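You operate a simulated robot arm through the tools that you are given. There is no shell and no other tool. Be economical: measure what you need, move in short steps, check, and stop when the job is done.

Carry out the task below with a simulated two-armed robot. There is one attempt and no reset: what you move stays moved.

## Task
Clamp the blue pack and stick on the label the yellow card names.
Fine: push it to the grey stop first; free the green clamp afterwards. Where these are worked on the way, their far stop is far enough and under half their travel is too little: green clamp.

It is judged by the outcome, as a careful person would: the job done as asked, and still so three seconds after it is handed in. It fails if anything else is knocked over, pushed out of place, dropped, spilled or broken.

## Robot
Two 7-joint arms with two-finger parallel grippers on one trunk, on a base that drives. Base frame: it is fixed to the floor where the robot stands at the start and does not move with it; the origin is under the middle of the robot, x ahead of it, y to its left, z up; the surface under the hand at the start is at about z = 0.8. Lengths are in m, angles in degrees, forces in N, time in s.
The left shoulder is at the start at [0.032, 0.174, 1.375], the right one opposite. With the tool pointing down near the work surface each hand reaches from about 0.1 to 0.56 m from the robot's upright axis, wherever it stands, measured 20 degrees to its own side. Places, roughly: green clamp [0.4, -0.3, 0.8]. Payload 3.6 kg a hand.
Tool frame (each hand has its own): the origin (TCP) lies between the finger pads and is the grasp point; the fingertips stand 0.03 m ahead of it; z points along the fingers, y is the line along which they close. Largest opening 0.11 m; finger width 0.02, thickness 0.01; the body of the gripper, 0.048 by 0.112 m, starts 0.055 m behind the TCP.
Orientation is that of the tool frame in the base frame, as a unit quaternion [x, y, z, w]. With the fingers straight down and closing along the base's y, the tool's x points along the base's -x, its y along +y and its z along -z.

## Interface
- The arms move only by the tool arm_command. It takes "left_rows", "right_rows" or both (then of equal length, played together; a hand with none holds still); each is a list of rows, each an object of numbers (a shift or turn left out is 0, a gripper value left out holds the last): "tx", "ty", "tz": the shift along the tool's x, y, z in m; "ax", "ay", "az": the turn, a rotation vector about the tool's x, y, z in degrees; "gripper": the finger opening in m, from 0 to 0.11. In form: [{"tx": .., "ty": .., "tz": .., "ax": .., "ay": .., "az": .., "gripper": ..}, ...]. A call has 1 to 10 rows; each row is the pose to reach, as a shift and turn from the pose commanded when the call began, along the tool's axes at that moment. Rows are played at 5 a second. More than 0.05 m and 8.6 degrees between two rows, or a gripper value outside its range, and nothing of the call is played. A pose out of reach is approached as far as the arm can. The call stops where the force on the tool passes 40 N (or 10 N more than at its start, if that is more) or the arm is blocked; 0.2 s more then pass. The fingers move at their own pace (about 0.153 m/s each) and stop on an object; they squeeze with about 29 N. The grip force told is the motor's: it shows also when the fingers shut on nothing. Time passes only in rows, and 0.2 s behind the last, so rows that repeat a pose let the fingers close. It gives the time, the measured TCP pose, the force on the tool (base axes), the opening and the grip force at its end, in the units of the frame above (readings bear some noise), with the torque about the TCP (base axes, N m) and any sound that the robot's microphone picked up, and new pictures: "show" is both (left out), scene, wrist or none (wrist: the cameras of the hands that moved).
- Cameras (640 x 400 px; columns grow to the right, rows downward): "scene" is now at [0.0876, -0.0274, 1.518]; the picture's right is [-0.46, -0.89, 0.00], its down [-0.76, 0.39, -0.52] and it looks along [0.47, -0.24, -0.85] (base axes); focal length 249 px, centre (320, 200). "left" rides on the left gripper at [0.072, -0.017, -0.103] in its tool frame; the picture's right is [0.23, 0.97, 0.00], its down [-0.76, 0.18, -0.62] and it looks along [-0.61, 0.14, 0.78] (tool axes); focal length 222 px, centre (320, 200). "right" rides on the right gripper at [0.073, 0.017, -0.103] in its tool frame; the picture's right is [-0.23, 0.97, 0.00], its down [-0.76, -0.18, -0.62] and it looks along [-0.61, -0.14, 0.78] (tool axes); focal length 222 px, centre (320, 200). There is no depth. A picture from a camera that has moved, and an enlarged one, comes with that camera's place and axes in the base frame and with its lens.
- slide_trunk(by): slides the trunk up (or, below 0, down) by that many m; the arms and the scene camera ride with it, the base frame stays. It gives what a move gives, with no picture.
- roll_base(legs): drives the robot by 1 to 6 legs, each [ahead, left, turn to the left] in m, m and degrees, along the robot's own axes; the way and the turn of a leg run together, so that a leg with both is an arc; at most 1.5 m and 180 degrees a leg. The arms and the cameras ride along, it lands a little off, and it stops where it bumps. It gives what a move gives, and a new picture of the scene camera.
- head_to(pan, tilt): turns the head with the scene camera to pan (to the left, within 86 degrees either way) and tilt (down, from -29 to 69), counted from straight ahead of the robot. It gives what a move gives, and a new picture of the scene camera.
- close_up(camera, box): a new picture of the part [left, top, right, bottom] of that camera's present view, enlarged. It takes no simulated time.
- job_done(): hands the job in; it is judged then, once.

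Work in short steps. Places have to be worked out from the pictures, the camera data and where the tool is seen: move nearer, look again, correct. Check each grasp and each placing, and mend what went wrong. You have 120 turns and 260 pictures in all, those below and enlarged ones among them. Open the grippers and draw the arms clear of the work before you hand the job in, unless the task says otherwise; then end with one line.

The tools are called after ">>>" as name(argument=value, ...) on one line, values as JSON. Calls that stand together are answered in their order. arm_command: Moves the arms, as the interface text tells. Its arguments: {"type":"object","properties":{"left_rows":{"type":"array"},"right_rows":{"type":"array"},"show":{"type":"string","enum":["both","scene","wrist","none"]}},"required":[]} The other tools are called the same way: slide_trunk (by) slides the trunk up or down; roll_base (legs) drives the base; head_to (pan, tilt) turns the head that bears the scene camera; close_up (camera, box) takes an enlarged picture of a part of a camera's view; job_done () hands the job in.

At the start:

```text
t: 0.0
left_eef_pos: [0.3463, 0.0318, 1.0716]
left_ee_rot: [0.0, 1.0, 0.0, 0.0]
left_wrist_force: [0.0, 0.3, -0.5]
left_moment: [-0.02, -0.02, -0.01]
left_grip_width: 0.1097
left_grasp_force: 0.0
right_eef_pos: [0.369, -0.3727, 1.0811]
right_ee_rot: [0.01, 1.0, -0.013, 0.005]
right_wrist_force: [0.5, 0.2, 0.1]
right_moment: [-0.01, -0.03, 0.02]
right_grip_width: 0.11
right_grasp_force: 0.1
trunk travel left (down, up): [-0.489, 0.274]
robot x, y, heading: [0.0016, -0.0029, 0.1]
head pan, tilt: [-27.4, 58.4]
```

scene: 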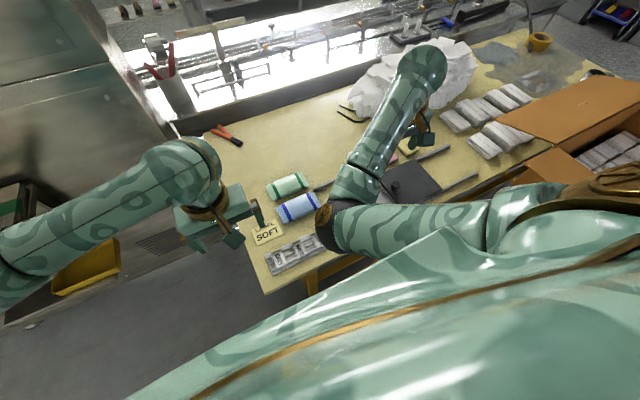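
right: 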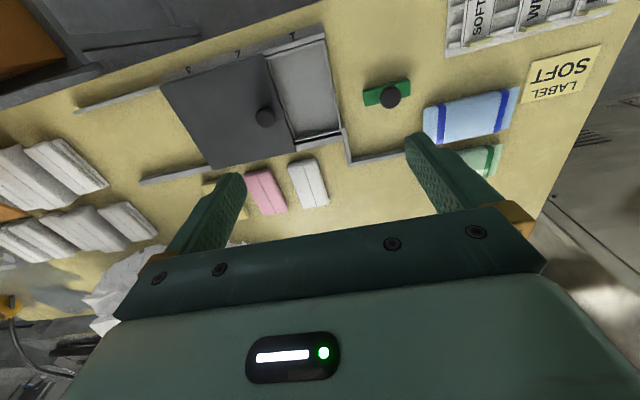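
left: 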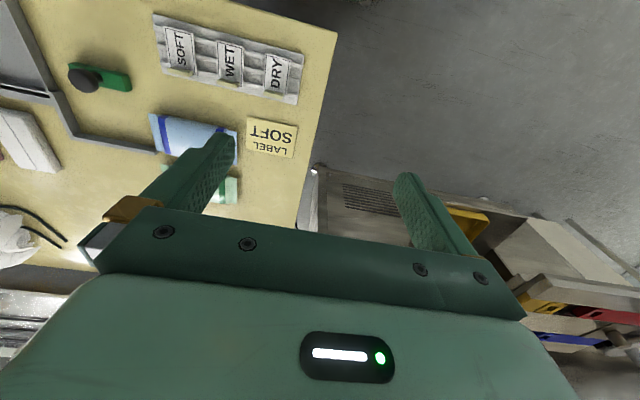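

The card reads "LABEL SOFT"; I see the label tray, blue pack, green bar with dark knob and grey rails. I take enlarged views to understand the mechanism.

>>> close_up(camera="right", box=[320, 0, 640, 200])

>>> close_up(camera="right", box=[60, 20, 380, 220])

>>> close_up(camera="left", box=[0, 0, 320, 200])

>>> close_up(camera="scene", box=[220, 120, 500, 295])

```text
2.00 times, centred on (480, 100) of right
camera zoom: at [0.2957, -0.3524, 1.1836], right [0.25, 0.97, -0.02], down [0.75, -0.18, 0.64], along [0.61, -0.17, -0.77], focal length 444 px, centre (0, 400)
```

zoom: 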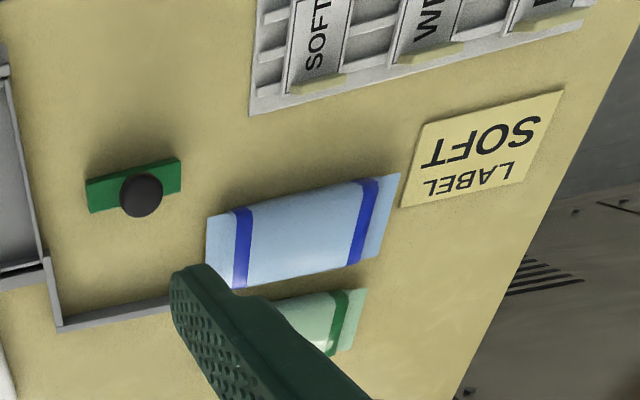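

```text
2.00 times, centred on (220, 120) of right
camera zoom: at [0.2957, -0.3524, 1.1836], right [0.25, 0.97, -0.02], down [0.75, -0.18, 0.64], along [0.61, -0.17, -0.77], focal length 444 px, centre (520, 360)
```

zoom: 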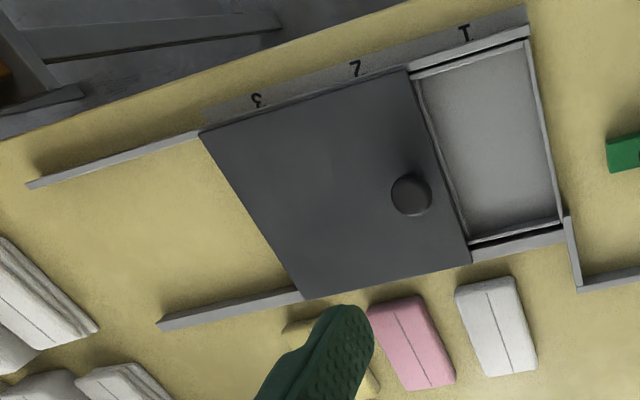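

```text
2.00 times, centred on (160, 100) of left
camera zoom: at [0.2757, 0.0152, 1.1766], right [-0.23, 0.97, 0.0], down [0.76, 0.18, 0.62], along [0.61, 0.14, -0.78], focal length 444 px, centre (640, 400)
```

zoom: 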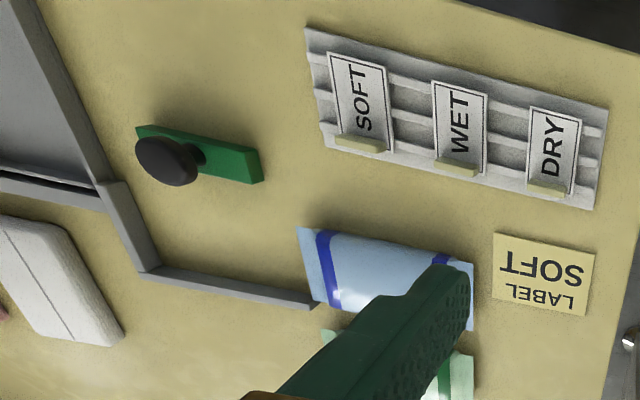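

```text
2.29 times, centred on (360, 208) of scene
camera zoom: at [0.0876, -0.0274, 1.518], right [-0.46, -0.89, 0.0], down [-0.76, 0.39, -0.52], along [0.47, -0.24, -0.85], focal length 569 px, centre (229, 183)
```

zoom: 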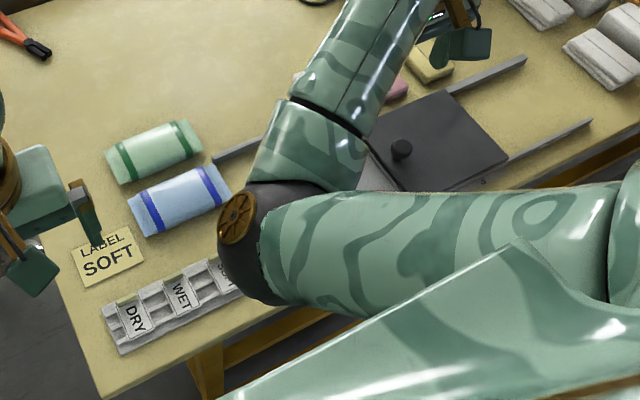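

From both wrist views I work out: clamp knob ≈ (0.408,-0.282,0.845), bar along y; L-shaped stop with corner ≈ (0.523,-0.364); blue pack ≈ (0.48,-0.16), about 0.13 × 0.06. I bring the right hand nearer to look.

>>> arm_command(right_rows=[{"tx": 0.02, "ty": 0.03, "tz": 0.02}, {"tx": 0.04, "ty": 0.06, "tz": 0.04}, {"tx": 0.06, "ty": 0.09, "tz": 0.07}, {"tx": 0.07, "ty": 0.12, "tz": 0.1}], show="both")

```text
t: 0.6
left_eef_pos: [0.3472, 0.0311, 1.0711]
left_ee_rot: [0.0, 1.0, 0.001, 0.0]
left_wrist_force: [0.8, 0.0, -0.2]
left_moment: [0.01, -0.02, -0.02]
left_grip_width: 0.1103
left_grasp_force: 0.1
right_eef_pos: [0.3932, -0.3674, 1.123]
right_ee_rot: [0.025, 0.994, -0.026, 0.104]
right_wrist_force: [1.1, -0.5, 0.4]
right_moment: [0.02, 0.03, 0.02]
right_grip_width: 0.11
right_grasp_force: 0.0
right hand out of reach, approached as far as the arm can: row 1, 2
trunk travel left (down, up): [-0.489, 0.274]
robot x, y, heading: [0.0001, -0.0025, -0.1]
head pan, tilt: [-27.4, 58.4]
stopped in row 2 (right hand): the arm was blocked; the commanded pose is now the measured one
camera scene: at [0.0875, -0.0278, 1.518], right [-0.46, -0.89, 0.0], down [-0.76, 0.39, -0.52], along [0.47, -0.24, -0.85], focal length 249 px, centre (320, 200)
camera right: at [0.3016, -0.3415, 1.2078], right [0.27, 0.96, 0.0], down [0.61, -0.17, 0.77], along [0.75, -0.21, -0.63], focal length 222 px, centre (320, 200)
```

scene: 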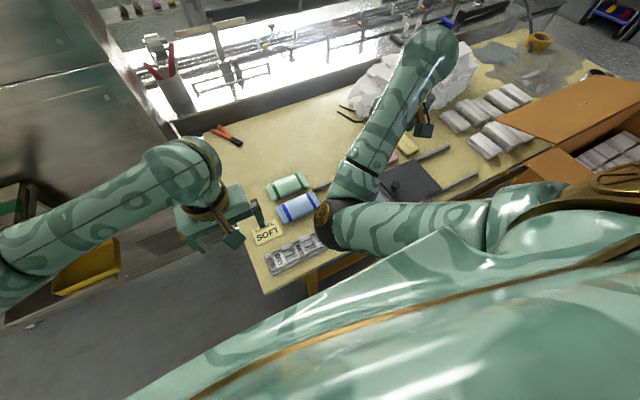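
right: 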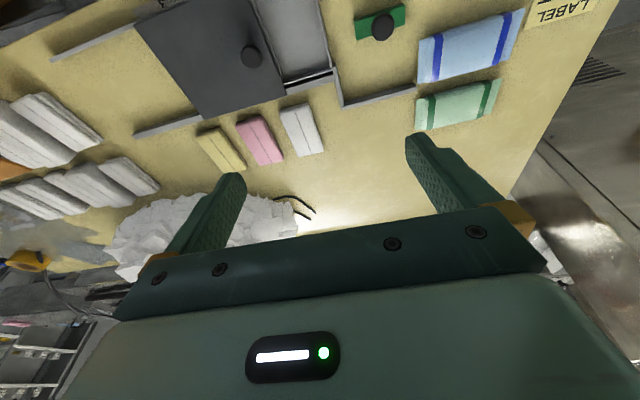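

The right arm hit a limit pulling back and tilted forward 12°. I right it and descend instead of retreating.

>>> arm_command(right_rows=[{"ay": 4, "tz": 0.03}, {"ay": 8, "tz": 0.06}, {"ay": 12, "tz": 0.1}, {"ay": 12, "tz": 0.13}], show="wrist")

```text
t: 1.6
left_eef_pos: [0.3459, 0.0325, 1.0717]
left_ee_rot: [0.0, 1.0, -0.001, 0.001]
left_wrist_force: [-0.7, 0.3, 0.2]
left_moment: [-0.02, -0.01, 0.03]
left_grip_width: 0.11
left_grasp_force: 0.0
right_eef_pos: [0.4191, -0.3699, 0.9935]
right_ee_rot: [0.024, 1.0, -0.021, -0.004]
right_wrist_force: [-0.6, 0.2, 0.1]
right_moment: [-0.06, -0.02, 0.0]
right_grip_width: 0.1103
right_grasp_force: 0.2
trunk travel left (down, up): [-0.489, 0.274]
robot x, y, heading: [-0.0015, 0.0011, -0.0]
head pan, tilt: [-27.4, 58.4]
camera right: at [0.3476, -0.3451, 1.096], right [0.27, 0.96, -0.04], down [0.76, -0.19, 0.62], along [0.59, -0.2, -0.78], focal length 222 px, centre (320, 200)
```

right: 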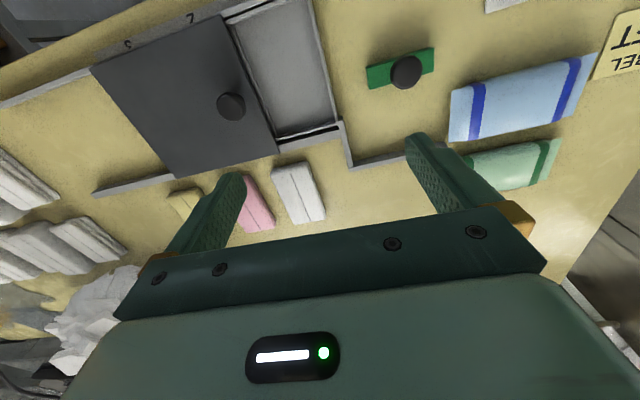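

Works. Now move the right hand left (+y) over the clamp region and look again.

>>> arm_command(right_rows=[{"ty": 0.03}, {"ty": 0.06, "tx": 0.01}, {"ty": 0.09, "tx": 0.02}, {"ty": 0.12, "tx": 0.03}, {"ty": 0.14, "tx": 0.04}], show="both")

```text
t: 2.6
left_eef_pos: [0.3469, 0.0319, 1.0707]
left_ee_rot: [0.0, 1.0, 0.0, 0.0]
left_wrist_force: [0.6, 0.5, -0.2]
left_moment: [-0.03, -0.01, -0.02]
left_grip_width: 0.1101
left_grasp_force: 0.1
right_eef_pos: [0.4638, -0.3089, 1.073]
right_ee_rot: [0.054, 0.991, -0.071, 0.098]
right_wrist_force: [-0.1, -0.5, 0.1]
right_moment: [-0.01, 0.01, 0.03]
right_grip_width: 0.1097
right_grasp_force: 0.1
trunk travel left (down, up): [-0.489, 0.274]
robot x, y, heading: [-0.0007, 0.0007, 0.1]
head pan, tilt: [-27.4, 58.4]
stopped in row 5 (right hand): the arm was blocked; the commanded pose is now the measured one
camera scene: at [0.0877, -0.027, 1.518], right [-0.46, -0.89, 0.0], down [-0.76, 0.39, -0.52], along [0.47, -0.24, -0.85], focal length 249 px, centre (320, 200)
camera right: at [0.3744, -0.2704, 1.1562], right [0.34, 0.94, -0.08], down [0.6, -0.15, 0.78], along [0.72, -0.32, -0.62], focal length 222 px, centre (320, 200)
```

scene: 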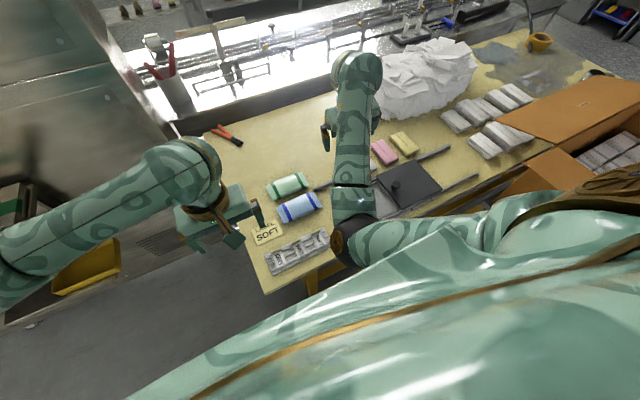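
right: 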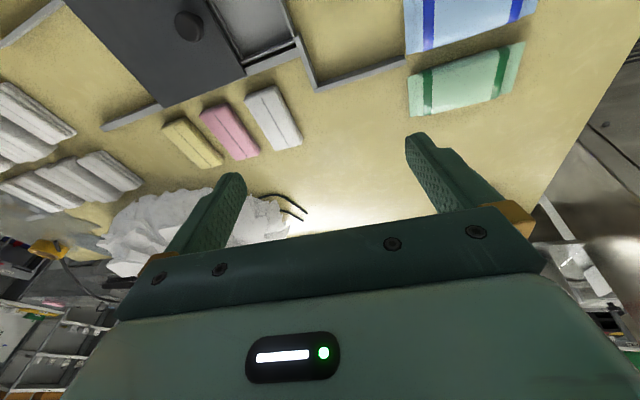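

At this height the right arm folds against a limit; the work lies near the outer right. I shift the base 0.12 m to the right so the work is better centred, and tilt the head to see it.

>>> roll_base(legs=[[0, -0.12, 0]])

>>> arm_command(right_rows=[{"ay": 4, "tz": 0.03}, {"ay": 8, "tz": 0.06}, {"ay": 11, "tz": 0.09}], show="both")

```text
t: 3.8
left_eef_pos: [0.3466, -0.0894, 1.0715]
left_ee_rot: [0.0, 1.0, 0.0, 0.0]
left_wrist_force: [-0.5, 0.0, -0.5]
left_moment: [0.02, 0.0, -0.01]
left_grip_width: 0.1101
left_grasp_force: 0.0
right_eef_pos: [0.4623, -0.4315, 1.0719]
right_ee_rot: [0.054, 0.991, -0.071, 0.098]
right_wrist_force: [-0.5, -0.8, -0.5]
right_moment: [0.03, -0.02, 0.01]
right_grip_width: 0.1101
right_grasp_force: 0.0
trunk travel left (down, up): [-0.489, 0.274]
robot x, y, heading: [0.0042, -0.1197, -0.3]
head pan, tilt: [-27.4, 58.4]
camera scene: at [0.0877, -0.1488, 1.518], right [-0.46, -0.89, 0.0], down [-0.76, 0.39, -0.52], along [0.47, -0.24, -0.85], focal length 249 px, centre (320, 200)
```

scene: 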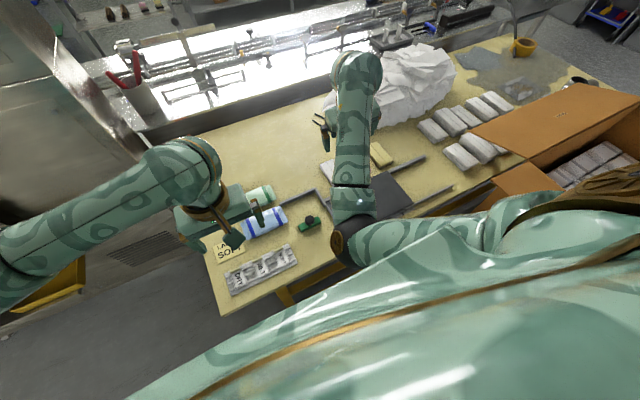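

```text
t: 4.6
left_eef_pos: [0.3473, -0.0878, 1.0726]
left_ee_rot: [0.0, 1.0, 0.0, -0.002]
left_wrist_force: [-0.2, 0.6, 0.6]
left_moment: [0.0, 0.05, -0.02]
left_grip_width: 0.1101
left_grasp_force: 0.1
right_eef_pos: [0.4811, -0.4434, 0.9844]
right_ee_rot: [0.06, 0.996, -0.066, 0.002]
right_wrist_force: [-0.4, 0.3, 0.3]
right_moment: [0.0, 0.0, -0.02]
right_grip_width: 0.1099
right_grasp_force: 0.1
trunk travel left (down, up): [-0.489, 0.274]
robot x, y, heading: [0.0019, -0.1236, 0.1]
head pan, tilt: [-27.4, 58.4]
camera scene: at [0.0885, -0.1478, 1.5179], right [-0.46, -0.89, 0.0], down [-0.76, 0.39, -0.52], along [0.46, -0.24, -0.85], focal length 249 px, centre (320, 200)
camera right: at [0.411, -0.4029, 1.0834], right [0.34, 0.93, -0.13], down [0.74, -0.18, 0.65], along [0.58, -0.32, -0.75], focal length 222 px, centre (320, 200)
```

scene: 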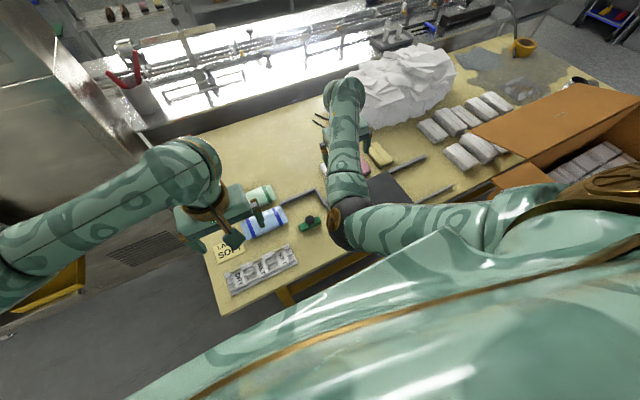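
right: 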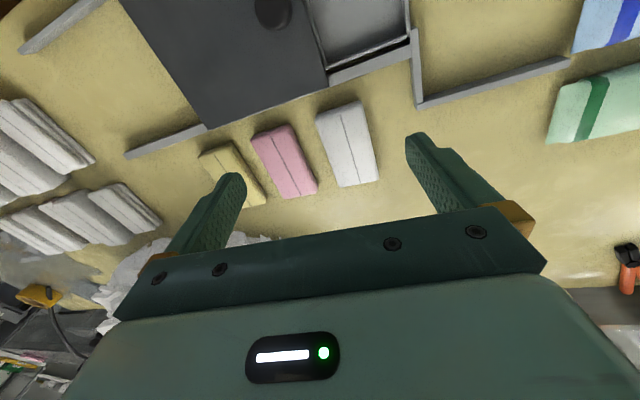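

I zoom on the clamp and label tray from the scene camera.

>>> close_up(camera="scene", box=[180, 170, 372, 290])

>>> close_up(camera="left", box=[0, 0, 640, 400])

```text
3.33 times, centred on (276, 230) of scene
camera zoom: at [0.0885, -0.1478, 1.5179], right [-0.46, -0.89, 0.0], down [-0.76, 0.39, -0.52], along [0.46, -0.24, -0.85], focal length 830 px, centre (467, 100)
```

zoom: 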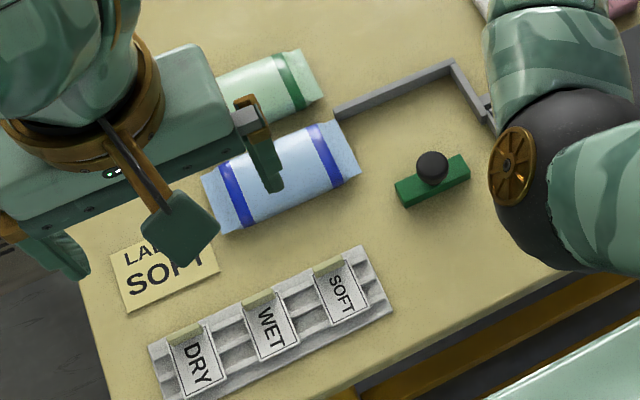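

```text
1.00 times, centred on (320, 200) of left (not enlarged: the box is as wide or as high as the picture)
camera zoom: at [0.2762, -0.1052, 1.1764], right [-0.23, 0.97, 0.0], down [0.76, 0.18, 0.62], along [0.61, 0.14, -0.78], focal length 222 px, centre (320, 200)
```

zoom: 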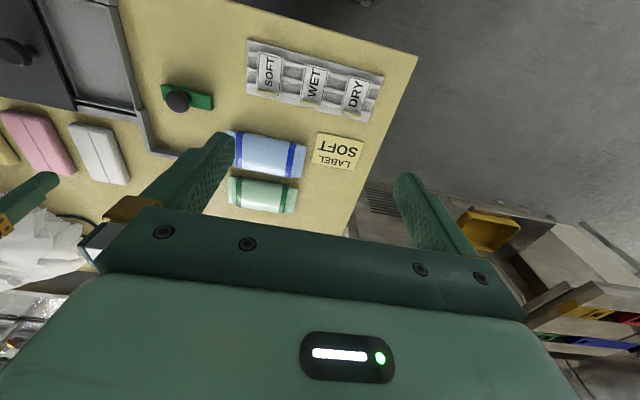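

The green bar sits on a base and its knob seems to slide or turn. The blue pack's far edge is about in line with the stop rail and the green pack is close by, so I need accuracy. I move the right hand away and lower the left hand to look.

>>> arm_command(left_rows=[{"tx": 0.0, "ty": -0.0, "tz": 0.02}, {"tx": 0.01, "ty": -0.01, "tz": 0.05}, {"tx": 0.02, "ty": -0.02, "tz": 0.08}, {"tx": 0.03, "ty": -0.03, "tz": 0.11}, {"tx": 0.03, "ty": -0.04, "tz": 0.13}], right_rows=[{"ty": -0.03}, {"ty": -0.06}, {"ty": -0.09}, {"ty": -0.12}, {"ty": -0.15}], show="both")

```text
t: 5.8
left_eef_pos: [0.3177, -0.1308, 0.9409]
left_ee_rot: [-0.001, 1.0, 0.0, 0.0]
left_wrist_force: [-0.4, 0.1, 0.9]
left_moment: [-0.01, 0.0, 0.0]
left_grip_width: 0.1103
left_grasp_force: 0.0
right_eef_pos: [0.4623, -0.5957, 1.0015]
right_ee_rot: [0.059, 0.996, -0.067, 0.003]
right_wrist_force: [-0.2, -0.6, 0.8]
right_moment: [-0.02, -0.01, 0.02]
right_grip_width: 0.1099
right_grasp_force: 0.1
trunk travel left (down, up): [-0.489, 0.274]
robot x, y, heading: [0.0001, -0.1195, -0.0]
head pan, tilt: [-27.4, 58.4]
camera scene: at [0.0878, -0.1492, 1.5179], right [-0.46, -0.89, 0.0], down [-0.76, 0.39, -0.52], along [0.47, -0.24, -0.85], focal length 249 px, centre (320, 200)
camera right: at [0.3916, -0.5569, 1.1011], right [0.34, 0.93, -0.13], down [0.74, -0.18, 0.65], along [0.58, -0.32, -0.75], focal length 222 px, centre (320, 200)
camera left: at [0.2454, -0.1476, 1.0457], right [-0.23, 0.97, 0.0], down [0.76, 0.18, 0.62], along [0.61, 0.14, -0.78], focal length 222 px, centre (320, 200)
```

scene: 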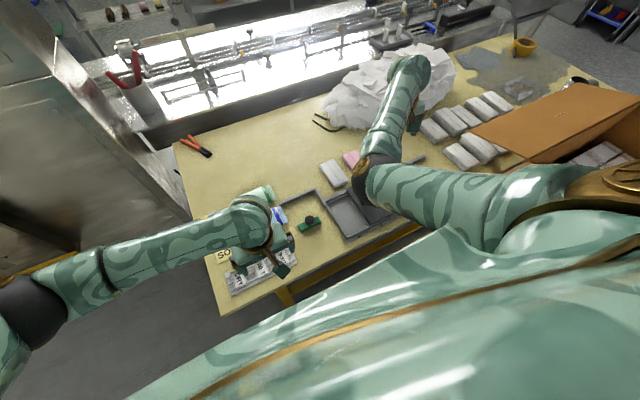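
right: 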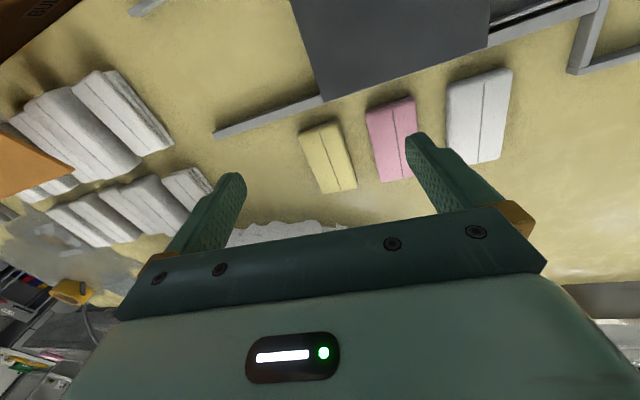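
left: 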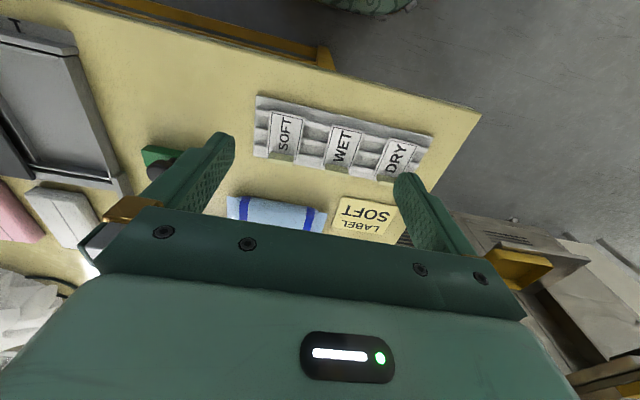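

The left arm moves freely here. I enlarge the tray and the pack.

>>> close_up(camera="left", box=[230, 80, 440, 211])

>>> close_up(camera="scene", box=[210, 170, 370, 270])

```text
3.05 times, centred on (335, 146) of left
camera zoom: at [0.2454, -0.1476, 1.0457], right [-0.23, 0.97, 0.0], down [0.76, 0.18, 0.62], along [0.61, 0.14, -0.78], focal length 677 px, centre (274, 366)
```

zoom: 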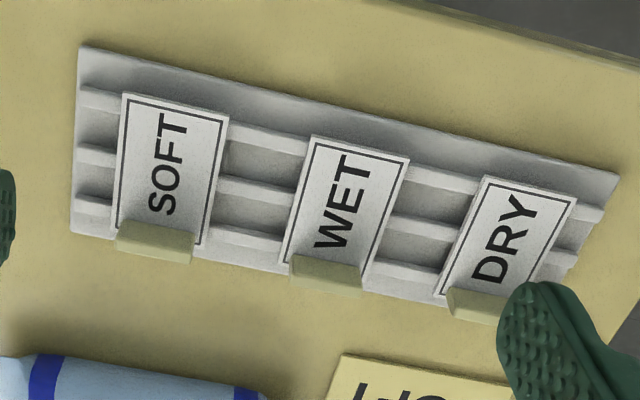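

```text
4.00 times, centred on (290, 220) of scene
camera zoom: at [0.0878, -0.1492, 1.5179], right [-0.46, -0.89, 0.0], down [-0.76, 0.39, -0.52], along [0.47, -0.24, -0.85], focal length 996 px, centre (440, 120)
```

zoom: 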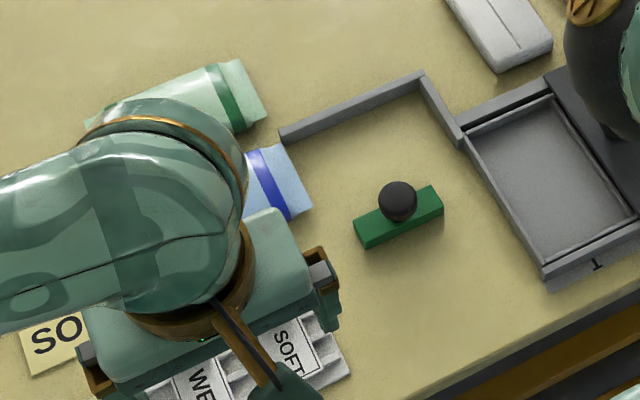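

Pack's far edge is 5–10 mm short of the rail line (x≈0.523). I'll push its left end squarely with two fingers spread along x: turn the left hand 90° and move it to the left of the pack at height.

>>> arm_command(left_rows=[{"tx": -0.01, "ty": 0.02, "az": 8}, {"tx": -0.03, "ty": 0.04, "az": 16}, {"tx": -0.05, "ty": 0.06, "az": 24}, {"tx": -0.07, "ty": 0.08, "az": 32}, {"tx": -0.09, "ty": 0.09, "az": 40}, {"tx": -0.11, "ty": 0.09, "az": 48, "gripper": 0.05}, {"tx": -0.13, "ty": 0.09, "az": 56}, {"tx": -0.15, "ty": 0.09, "az": 64}, {"tx": -0.162, "ty": 0.09, "az": 72}, {"tx": -0.162, "ty": 0.09, "az": 80}], show="none")

>>> arm_command(left_rows=[{"az": 5, "gripper": 0.03}, {"az": 10}], show="both")

```text
t: 8.0
left_eef_pos: [0.4796, -0.0405, 0.9433]
left_ee_rot: [0.644, 0.765, 0.0, 0.0]
left_wrist_force: [0.1, 0.4, -0.1]
left_moment: [0.02, 0.01, 0.01]
left_grip_width: 0.0502
left_grasp_force: 0.0
right_eef_pos: [0.4615, -0.5944, 1.0023]
right_ee_rot: [0.061, 0.996, -0.068, 0.002]
right_wrist_force: [-1.2, -0.4, 0.3]
right_moment: [0.02, 0.0, 0.02]
right_grip_width: 0.1102
right_grasp_force: 0.0
trunk travel left (down, up): [-0.489, 0.274]
robot x, y, heading: [-0.0031, -0.1215, 0.1]
head pan, tilt: [-27.4, 58.4]
```

```text
t: 8.6
left_eef_pos: [0.4806, -0.0394, 0.9426]
left_ee_rot: [0.708, 0.706, -0.001, 0.0]
left_wrist_force: [-0.1, -0.2, -0.2]
left_moment: [0.0, -0.01, 0.01]
left_grip_width: 0.0298
left_grasp_force: 0.2
right_eef_pos: [0.4613, -0.5949, 1.0029]
right_ee_rot: [0.061, 0.996, -0.068, 0.002]
right_wrist_force: [-1.0, -0.7, 0.2]
right_moment: [-0.01, -0.01, 0.0]
right_grip_width: 0.1101
right_grasp_force: 0.1
trunk travel left (down, up): [-0.489, 0.274]
robot x, y, heading: [-0.0022, -0.1187, 0.0]
head pan, tilt: [-27.4, 58.4]
camera scene: at [0.0878, -0.148, 1.518], right [-0.46, -0.89, 0.0], down [-0.76, 0.39, -0.52], along [0.47, -0.24, -0.85], focal length 249 px, centre (320, 200)
camera left: at [0.4633, 0.0329, 1.0477], right [0.97, 0.23, 0.0], down [0.18, -0.76, 0.62], along [0.14, -0.61, -0.78], focal length 222 px, centre (320, 200)
```

scene: 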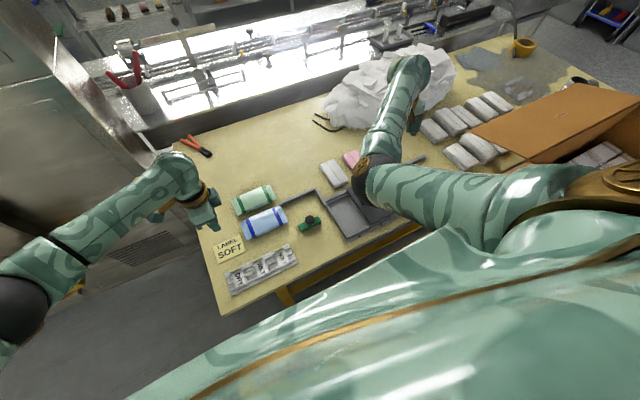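
left: 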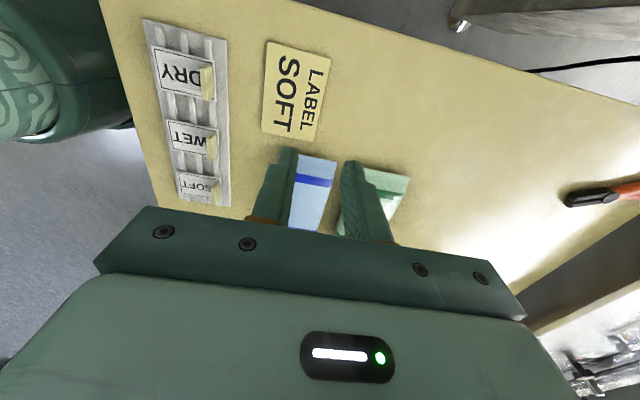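

The scene camera now sees all of the fixture. Zoom for measuring.

>>> close_up(camera="scene", box=[210, 175, 338, 255])

```text
5.00 times, centred on (274, 215) of scene
camera zoom: at [0.0878, -0.148, 1.518], right [-0.46, -0.89, 0.0], down [-0.76, 0.39, -0.52], along [0.47, -0.24, -0.85], focal length 1245 px, centre (550, 125)
```

zoom: 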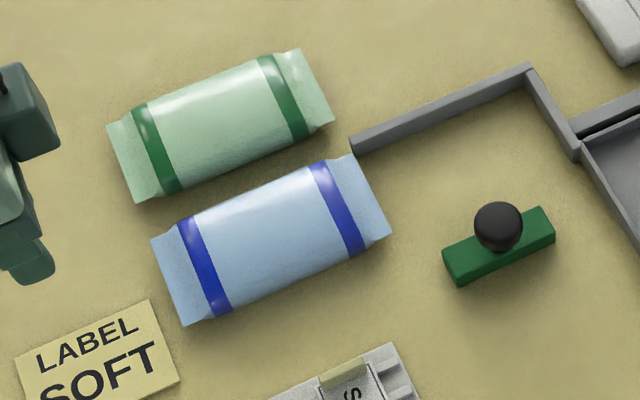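

Pack: x 0.453–0.518, y −0.221…−0.085; rail face x≈0.525, side stop y≈−0.357. I descend the left fingers beside the pack's left end with tips just above the table.

>>> arm_command(left_rows=[{"ty": 0.005, "tz": 0.04, "gripper": 0.04}, {"ty": 0.005, "tz": 0.08}, {"ty": 0.005, "tz": 0.1}], show="both")

```text
t: 9.4
left_eef_pos: [0.4822, -0.0401, 0.84]
left_ee_rot: [0.708, 0.707, -0.001, -0.001]
left_wrist_force: [0.2, 0.4, -0.8]
left_moment: [-0.02, 0.01, 0.02]
left_grip_width: 0.0398
left_grasp_force: 0.1
right_eef_pos: [0.4611, -0.5944, 1.0023]
right_ee_rot: [0.061, 0.996, -0.068, 0.003]
right_wrist_force: [-0.1, 0.8, -0.6]
right_moment: [-0.01, -0.03, 0.0]
right_grip_width: 0.1096
right_grasp_force: 0.1
trunk travel left (down, up): [-0.489, 0.274]
robot x, y, heading: [0.0044, -0.1204, -0.1]
head pan, tilt: [-27.4, 58.4]
camera scene: at [0.0878, -0.1481, 1.518], right [-0.46, -0.89, 0.0], down [-0.76, 0.39, -0.52], along [0.47, -0.24, -0.85], focal length 249 px, centre (320, 200)
camera left: at [0.466, 0.0335, 0.9452], right [0.97, 0.23, 0.0], down [0.18, -0.76, 0.62], along [0.14, -0.61, -0.78], focal length 222 px, centre (320, 200)
```

scene: 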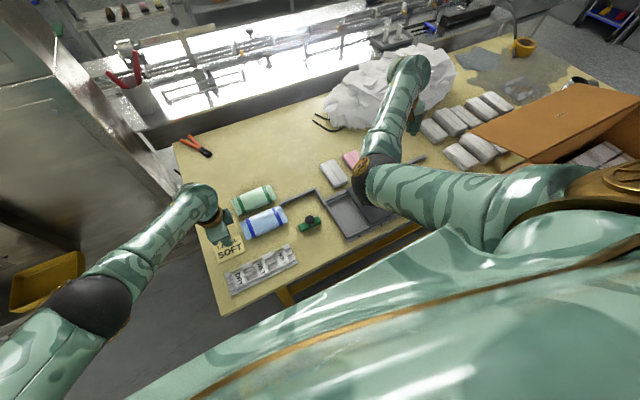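
left: 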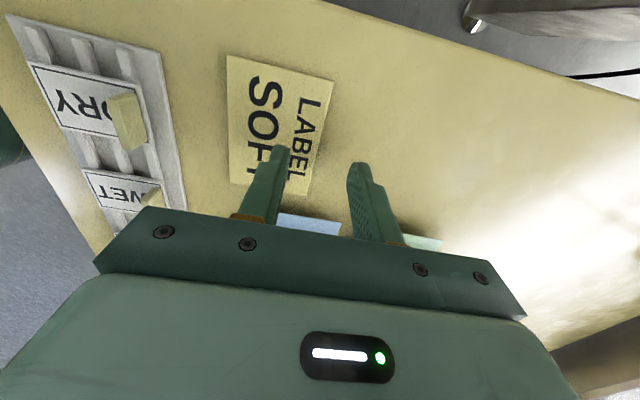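

Fingers at the right height. I push −y in small rows to about y=−0.17 and check.

>>> arm_command(left_rows=[{"tx": -0.02}, {"tx": -0.035}, {"tx": -0.05}, {"tx": -0.065}, {"tx": -0.08}, {"tx": -0.095}, {"tx": -0.11}, {"tx": -0.125}], show="scene")

>>> close_up(camera="scene", box=[210, 165, 370, 265])

```text
t: 11.2
left_eef_pos: [0.4693, -0.1268, 0.8537]
left_ee_rot: [0.707, 0.707, 0.0, 0.001]
left_wrist_force: [0.2, 0.3, 0.4]
left_moment: [0.0, 0.01, -0.02]
left_grip_width: 0.04
left_grasp_force: 0.1
left hand out of reach, approached as far as the arm can: row 4, 5, 6, 7, 8
right_eef_pos: [0.4623, -0.5953, 1.0024]
right_ee_rot: [0.061, 0.996, -0.066, 0.002]
right_wrist_force: [0.2, 0.3, 0.0]
right_moment: [0.01, 0.02, 0.03]
right_grip_width: 0.11
right_grasp_force: 0.1
trunk travel left (down, up): [-0.489, 0.274]
robot x, y, heading: [0.0014, -0.1222, 0.4]
head pan, tilt: [-27.4, 58.4]
camera scene: at [0.0877, -0.1484, 1.518], right [-0.46, -0.89, 0.0], down [-0.76, 0.39, -0.52], along [0.47, -0.24, -0.85], focal length 249 px, centre (320, 200)
```

scene: 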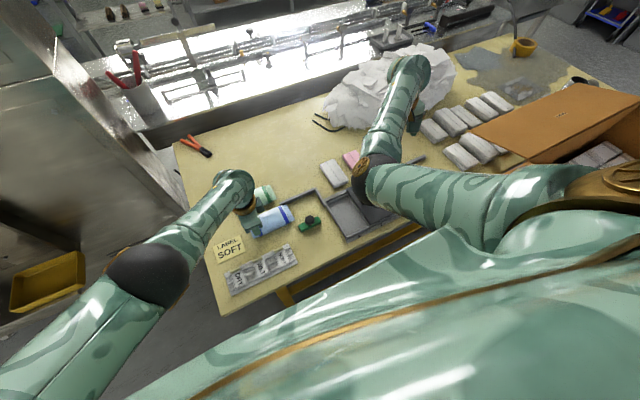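

```text
4.00 times, centred on (290, 215) of scene
camera zoom: at [0.0877, -0.1484, 1.518], right [-0.46, -0.89, 0.0], down [-0.76, 0.39, -0.52], along [0.47, -0.24, -0.85], focal length 996 px, centre (440, 140)
```

zoom: 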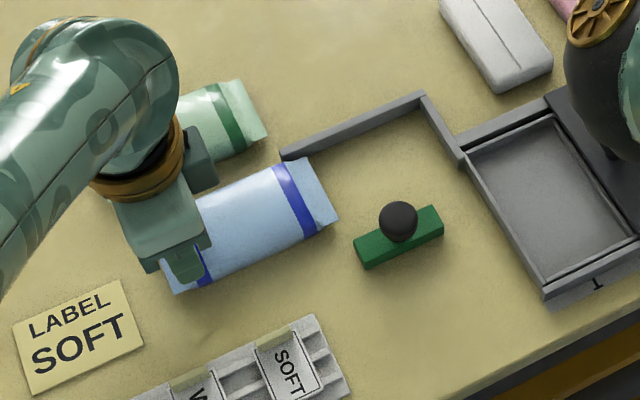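

The left arm ran out of reach across the body and the fingers rose a little; pack moved ~2–3 cm only. I lift off, bring the right hand inward, then shift the base further right so the left hand works in its own range.

>>> arm_command(left_rows=[{"tz": -0.04, "tx": 0.03}, {"tz": -0.08, "tx": 0.07}, {"tz": -0.12, "tx": 0.11}, {"tz": -0.13, "tx": 0.12}], right_rows=[{"ty": 0.03}, {"ty": 0.06}, {"ty": 0.09}, {"ty": 0.12}], show="none")

>>> roll_base(legs=[[0, -0.18, 0]])

>>> close_up(camera="scene", box=[130, 165, 386, 325])

```text
refused: row 2 steps farther than a row can; nothing moved
```

```text
t: 12.8
left_eef_pos: [0.47, -0.3044, 0.8555]
left_ee_rot: [0.705, 0.71, 0.001, 0.0]
left_wrist_force: [-0.4, 0.3, -0.3]
left_moment: [0.02, 0.01, -0.01]
left_grip_width: 0.0399
left_grasp_force: 0.1
right_eef_pos: [0.4655, -0.7723, 1.0029]
right_ee_rot: [0.056, 0.996, -0.066, 0.003]
right_wrist_force: [0.4, -0.4, -0.2]
right_moment: [-0.02, -0.02, -0.01]
right_grip_width: 0.1099
right_grasp_force: 0.1
trunk travel left (down, up): [-0.489, 0.274]
robot x, y, heading: [-0.0002, -0.3028, 0.4]
head pan, tilt: [-27.4, 58.4]
camera scene: at [0.0887, -0.3292, 1.5179], right [-0.45, -0.89, 0.0], down [-0.76, 0.39, -0.52], along [0.47, -0.24, -0.85], focal length 249 px, centre (320, 200)
```

scene: 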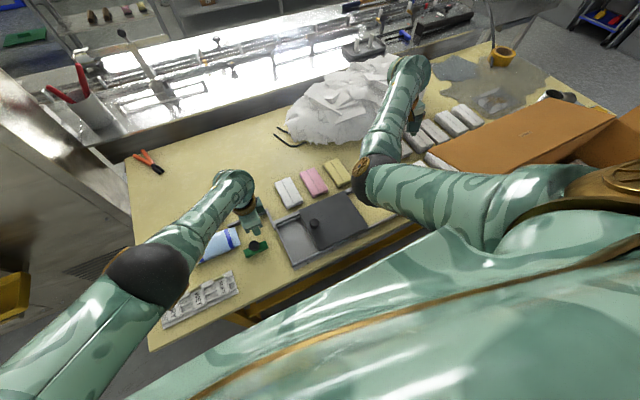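

```text
2.50 times, centred on (258, 245) of scene
camera zoom: at [0.0887, -0.3292, 1.5179], right [-0.45, -0.89, 0.0], down [-0.76, 0.39, -0.52], along [0.47, -0.24, -0.85], focal length 622 px, centre (475, 88)
```

zoom: 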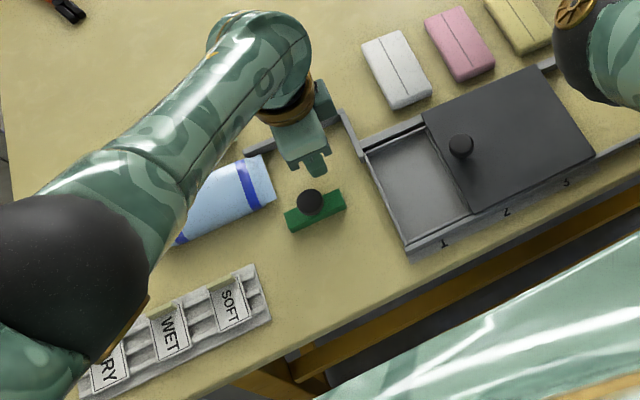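

The arm call was refused (step too long) and the base move dragged the low hand over the pack. I lift the left hand straight up and check everything.

>>> arm_command(left_rows=[{"tz": -0.04}, {"tz": -0.08}, {"tz": -0.1, "tx": 0.03}, {"tz": -0.1, "tx": 0.07}, {"tz": -0.1, "tx": 0.11}, {"tz": -0.1, "tx": 0.15}, {"tz": -0.1, "tx": 0.19}, {"tz": -0.1, "tx": 0.23}, {"tz": -0.1, "tx": 0.26}], show="both")

>>> close_up(camera="scene", box=[150, 175, 310, 275])

```text
t: 14.8
left_eef_pos: [0.4666, -0.0433, 0.9551]
left_ee_rot: [0.705, 0.71, -0.001, 0.0]
left_wrist_force: [0.6, 1.0, 0.4]
left_moment: [-0.03, 0.03, -0.03]
left_grip_width: 0.04
left_grasp_force: 0.0
right_eef_pos: [0.4663, -0.771, 1.0029]
right_ee_rot: [0.056, 0.996, -0.067, 0.002]
right_wrist_force: [-1.0, -0.2, 0.2]
right_moment: [-0.01, -0.03, 0.04]
right_grip_width: 0.1101
right_grasp_force: 0.1
trunk travel left (down, up): [-0.489, 0.274]
robot x, y, heading: [-0.0, -0.2998, 0.3]
head pan, tilt: [-27.4, 58.4]
camera scene: at [0.0884, -0.327, 1.518], right [-0.45, -0.89, 0.0], down [-0.76, 0.39, -0.52], along [0.47, -0.24, -0.85], focal length 249 px, centre (320, 200)
camera left: at [0.4501, 0.0303, 1.0606], right [0.97, 0.23, 0.0], down [0.18, -0.76, 0.62], along [0.15, -0.61, -0.78], focal length 222 px, centre (320, 200)
```

scene: 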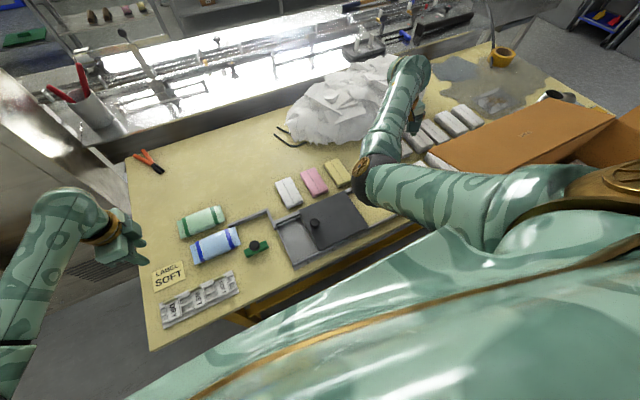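
left: 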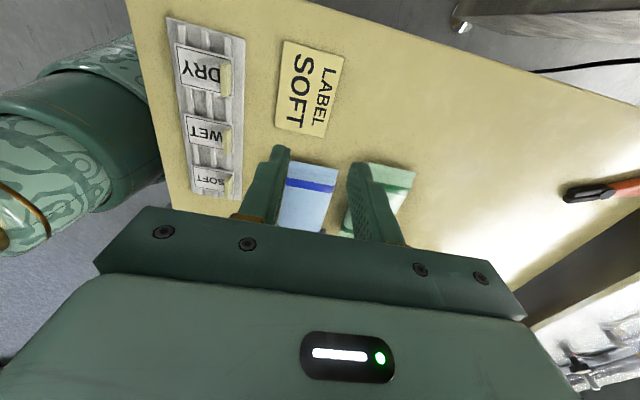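

```text
4.00 times, centred on (230, 225) of scene
camera zoom: at [0.0884, -0.327, 1.518], right [-0.45, -0.89, 0.0], down [-0.76, 0.39, -0.52], along [0.47, -0.24, -0.85], focal length 996 px, centre (680, 100)
```

zoom: 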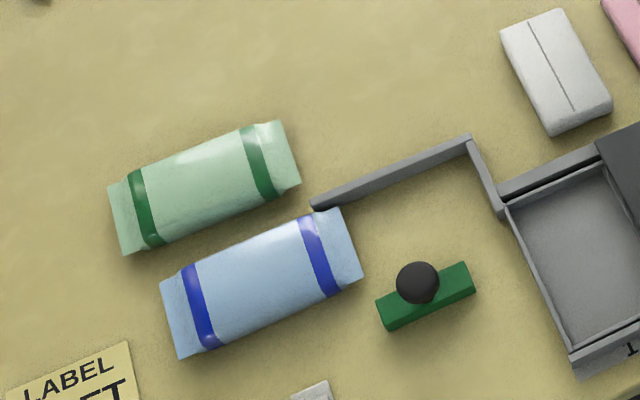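

All intact; pack now x 0.447–0.509, y −0.245…−0.107, straight. I descend again with the left hand, now well in range.

>>> arm_command(left_rows=[{"ty": 0.012, "tz": 0.04}, {"ty": 0.012, "tz": 0.08}, {"ty": 0.012, "tz": 0.117}, {"ty": 0.012, "tz": 0.117, "tx": -0.03}], show="none")

```text
t: 15.8
left_eef_pos: [0.4773, -0.0742, 0.8382]
left_ee_rot: [0.704, 0.71, 0.001, -0.001]
left_wrist_force: [0.5, -0.2, 1.3]
left_moment: [0.0, 0.02, 0.01]
left_grip_width: 0.0402
left_grasp_force: 0.0
right_eef_pos: [0.4655, -0.7722, 1.0019]
right_ee_rot: [0.056, 0.996, -0.067, 0.001]
right_wrist_force: [0.4, 0.0, -0.5]
right_moment: [0.0, -0.02, 0.01]
right_grip_width: 0.1099
right_grasp_force: 0.1
trunk travel left (down, up): [-0.489, 0.274]
robot x, y, heading: [0.002, -0.3008, 0.6]
head pan, tilt: [-27.4, 58.4]
```

In place at z=0.838. Push −y by 0.11.

>>> arm_command(left_rows=[{"tx": -0.015}, {"tx": -0.03}, {"tx": -0.045}, {"tx": -0.06}, {"tx": -0.075}, {"tx": -0.09}, {"tx": -0.105}, {"tx": -0.115}], show="scene")

>>> close_up(camera="scene", box=[150, 175, 310, 275])

```text
t: 17.6
left_eef_pos: [0.4809, -0.1909, 0.8388]
left_ee_rot: [0.704, 0.71, 0.0, 0.0]
left_wrist_force: [-0.2, -0.5, 0.0]
left_moment: [-0.02, 0.02, 0.02]
left_grip_width: 0.0397
left_grasp_force: 0.1
right_eef_pos: [0.467, -0.7713, 1.0014]
right_ee_rot: [0.057, 0.996, -0.067, 0.003]
right_wrist_force: [-0.1, -0.5, -0.3]
right_moment: [0.03, 0.02, 0.0]
right_grip_width: 0.1101
right_grasp_force: 0.1
trunk travel left (down, up): [-0.489, 0.274]
robot x, y, heading: [0.0014, -0.3004, 0.7]
head pan, tilt: [-27.4, 58.4]
camera scene: at [0.0886, -0.328, 1.518], right [-0.45, -0.89, 0.0], down [-0.76, 0.39, -0.52], along [0.47, -0.24, -0.85], focal length 249 px, centre (320, 200)
```

scene: 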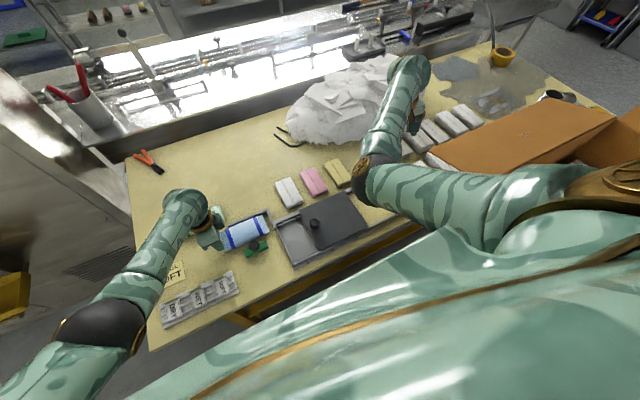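

```text
4.00 times, centred on (230, 225) of scene
camera zoom: at [0.0886, -0.328, 1.518], right [-0.45, -0.89, 0.0], down [-0.76, 0.39, -0.52], along [0.47, -0.24, -0.85], focal length 996 px, centre (680, 100)
```

zoom: 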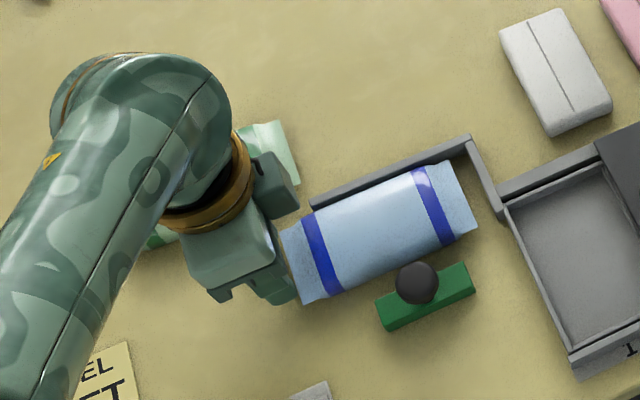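

Nearly there: about 2 cm left to the side stop. Push gently on in small rows.

>>> arm_command(left_rows=[{"tx": -0.006}, {"tx": -0.012}, {"tx": -0.017}, {"tx": -0.021}], show="none")

>>> close_up(camera="scene", box=[210, 195, 306, 255])

```text
t: 18.6
left_eef_pos: [0.4805, -0.2067, 0.8367]
left_ee_rot: [0.704, 0.71, 0.002, -0.001]
left_wrist_force: [0.8, 9.7, 2.0]
left_moment: [0.25, 0.0, -0.04]
left_grip_width: 0.0396
left_grasp_force: 0.0
right_eef_pos: [0.4659, -0.769, 1.0026]
right_ee_rot: [0.057, 0.996, -0.068, 0.002]
right_wrist_force: [-0.6, -0.4, -0.2]
right_moment: [0.0, -0.01, -0.02]
right_grip_width: 0.1101
right_grasp_force: 0.1
trunk travel left (down, up): [-0.489, 0.274]
robot x, y, heading: [-0.0011, -0.2971, 0.4]
head pan, tilt: [-27.4, 58.4]
```

```text
6.67 times, centred on (258, 225) of scene
camera zoom: at [0.0887, -0.3258, 1.518], right [-0.45, -0.89, 0.0], down [-0.76, 0.39, -0.52], along [0.47, -0.24, -0.85], focal length 1660 px, centre (733, 33)
```

zoom: 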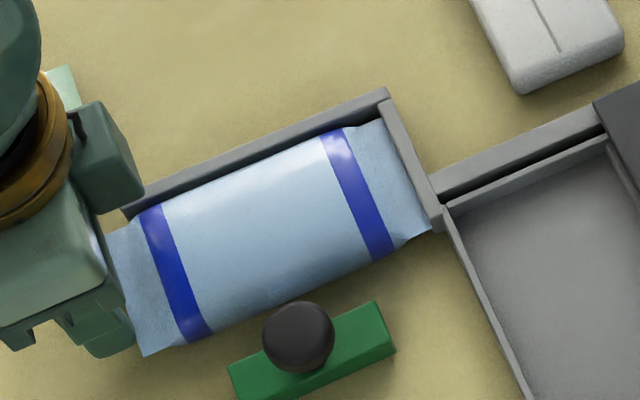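

The pack is against the side stop (≈10 N). Next I push it to the long rail from the near side with the fingers open wide, straddling the clamp bar. First back off, lift and turn the hand back.

>>> arm_command(left_rows=[{"tx": 0.02}, {"tx": 0.03, "tz": -0.04}, {"tx": 0.03, "tz": -0.08, "az": -8}, {"tx": 0.03, "tz": -0.1, "az": -16}, {"tx": 0.03, "tz": -0.1, "ty": -0.02, "az": -24}, {"tx": 0.01, "tz": -0.1, "ty": -0.04, "az": -32}, {"tx": -0.01, "tz": -0.1, "ty": -0.06, "az": -40}, {"tx": -0.03, "tz": -0.1, "ty": -0.08, "az": -48}, {"tx": -0.05, "tz": -0.1, "ty": -0.08, "az": -56}, {"tx": -0.07, "tz": -0.1, "ty": -0.08, "az": -64, "gripper": 0.11}], show="none")

>>> arm_command(left_rows=[{"az": -8}, {"az": -16}, {"az": -24}, {"az": -25.7}], show="both")

```text
t: 20.5
left_eef_pos: [0.4477, -0.1451, 0.9441]
left_ee_rot: [0.297, 0.949, 0.101, 0.008]
left_wrist_force: [-0.2, 0.0, 0.7]
left_moment: [-0.02, -0.01, 0.01]
left_grip_width: 0.04
left_grasp_force: 0.1
right_eef_pos: [0.4658, -0.7715, 1.0032]
right_ee_rot: [0.057, 0.996, -0.068, 0.003]
right_wrist_force: [0.1, 0.2, 0.0]
right_moment: [0.03, 0.02, -0.01]
right_grip_width: 0.1101
right_grasp_force: 0.0
trunk travel left (down, up): [-0.489, 0.274]
robot x, y, heading: [0.0014, -0.2986, 0.3]
head pan, tilt: [-27.4, 58.4]
stopped in row 9 (left hand): the arm was blocked; the commanded pose is now the measured one
```

```text
t: 21.3
left_eef_pos: [0.4466, -0.0586, 0.9367]
left_ee_rot: [0.079, 0.982, 0.172, 0.018]
left_wrist_force: [0.1, 0.2, 0.2]
left_moment: [0.01, 0.0, -0.01]
left_grip_width: 0.0398
left_grasp_force: 0.0
right_eef_pos: [0.4665, -0.7707, 1.0018]
right_ee_rot: [0.056, 0.996, -0.068, 0.003]
right_wrist_force: [0.9, -0.6, -0.1]
right_moment: [0.02, 0.02, -0.03]
right_grip_width: 0.1101
right_grasp_force: 0.1
trunk travel left (down, up): [-0.489, 0.274]
robot x, y, heading: [0.0002, -0.3043, 0.5]
head pan, tilt: [-27.4, 58.4]
stopped in row 4 (left hand): the arm was blocked; the commanded pose is now the measured one
camera scene: at [0.0887, -0.3272, 1.518], right [-0.45, -0.89, 0.0], down [-0.76, 0.39, -0.52], along [0.47, -0.24, -0.85], focal length 249 px, centre (320, 200)
camera left: at [0.3682, -0.0975, 1.0293], right [-0.08, 0.94, 0.33], down [0.74, -0.17, 0.65], along [0.67, 0.3, -0.68], focal length 222 px, centre (320, 200)
```

scene: 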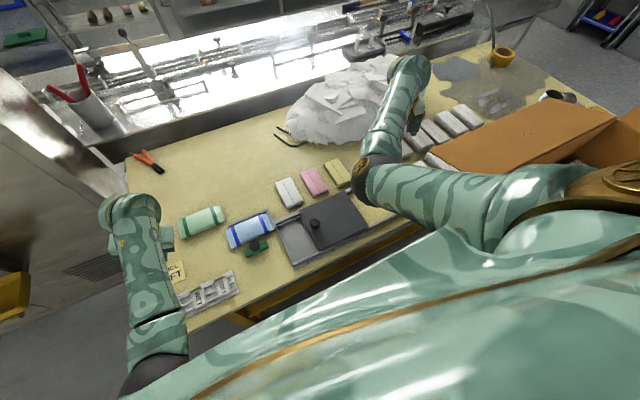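
left: 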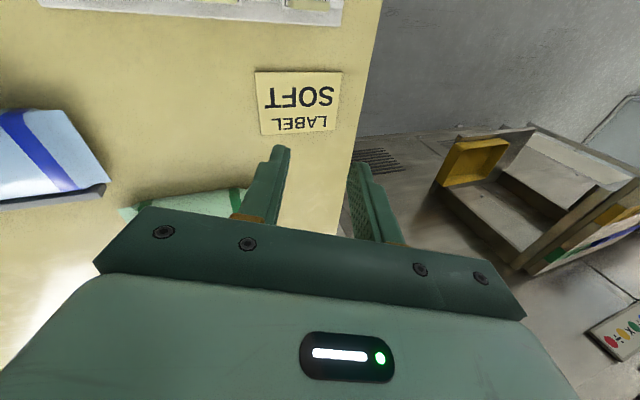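

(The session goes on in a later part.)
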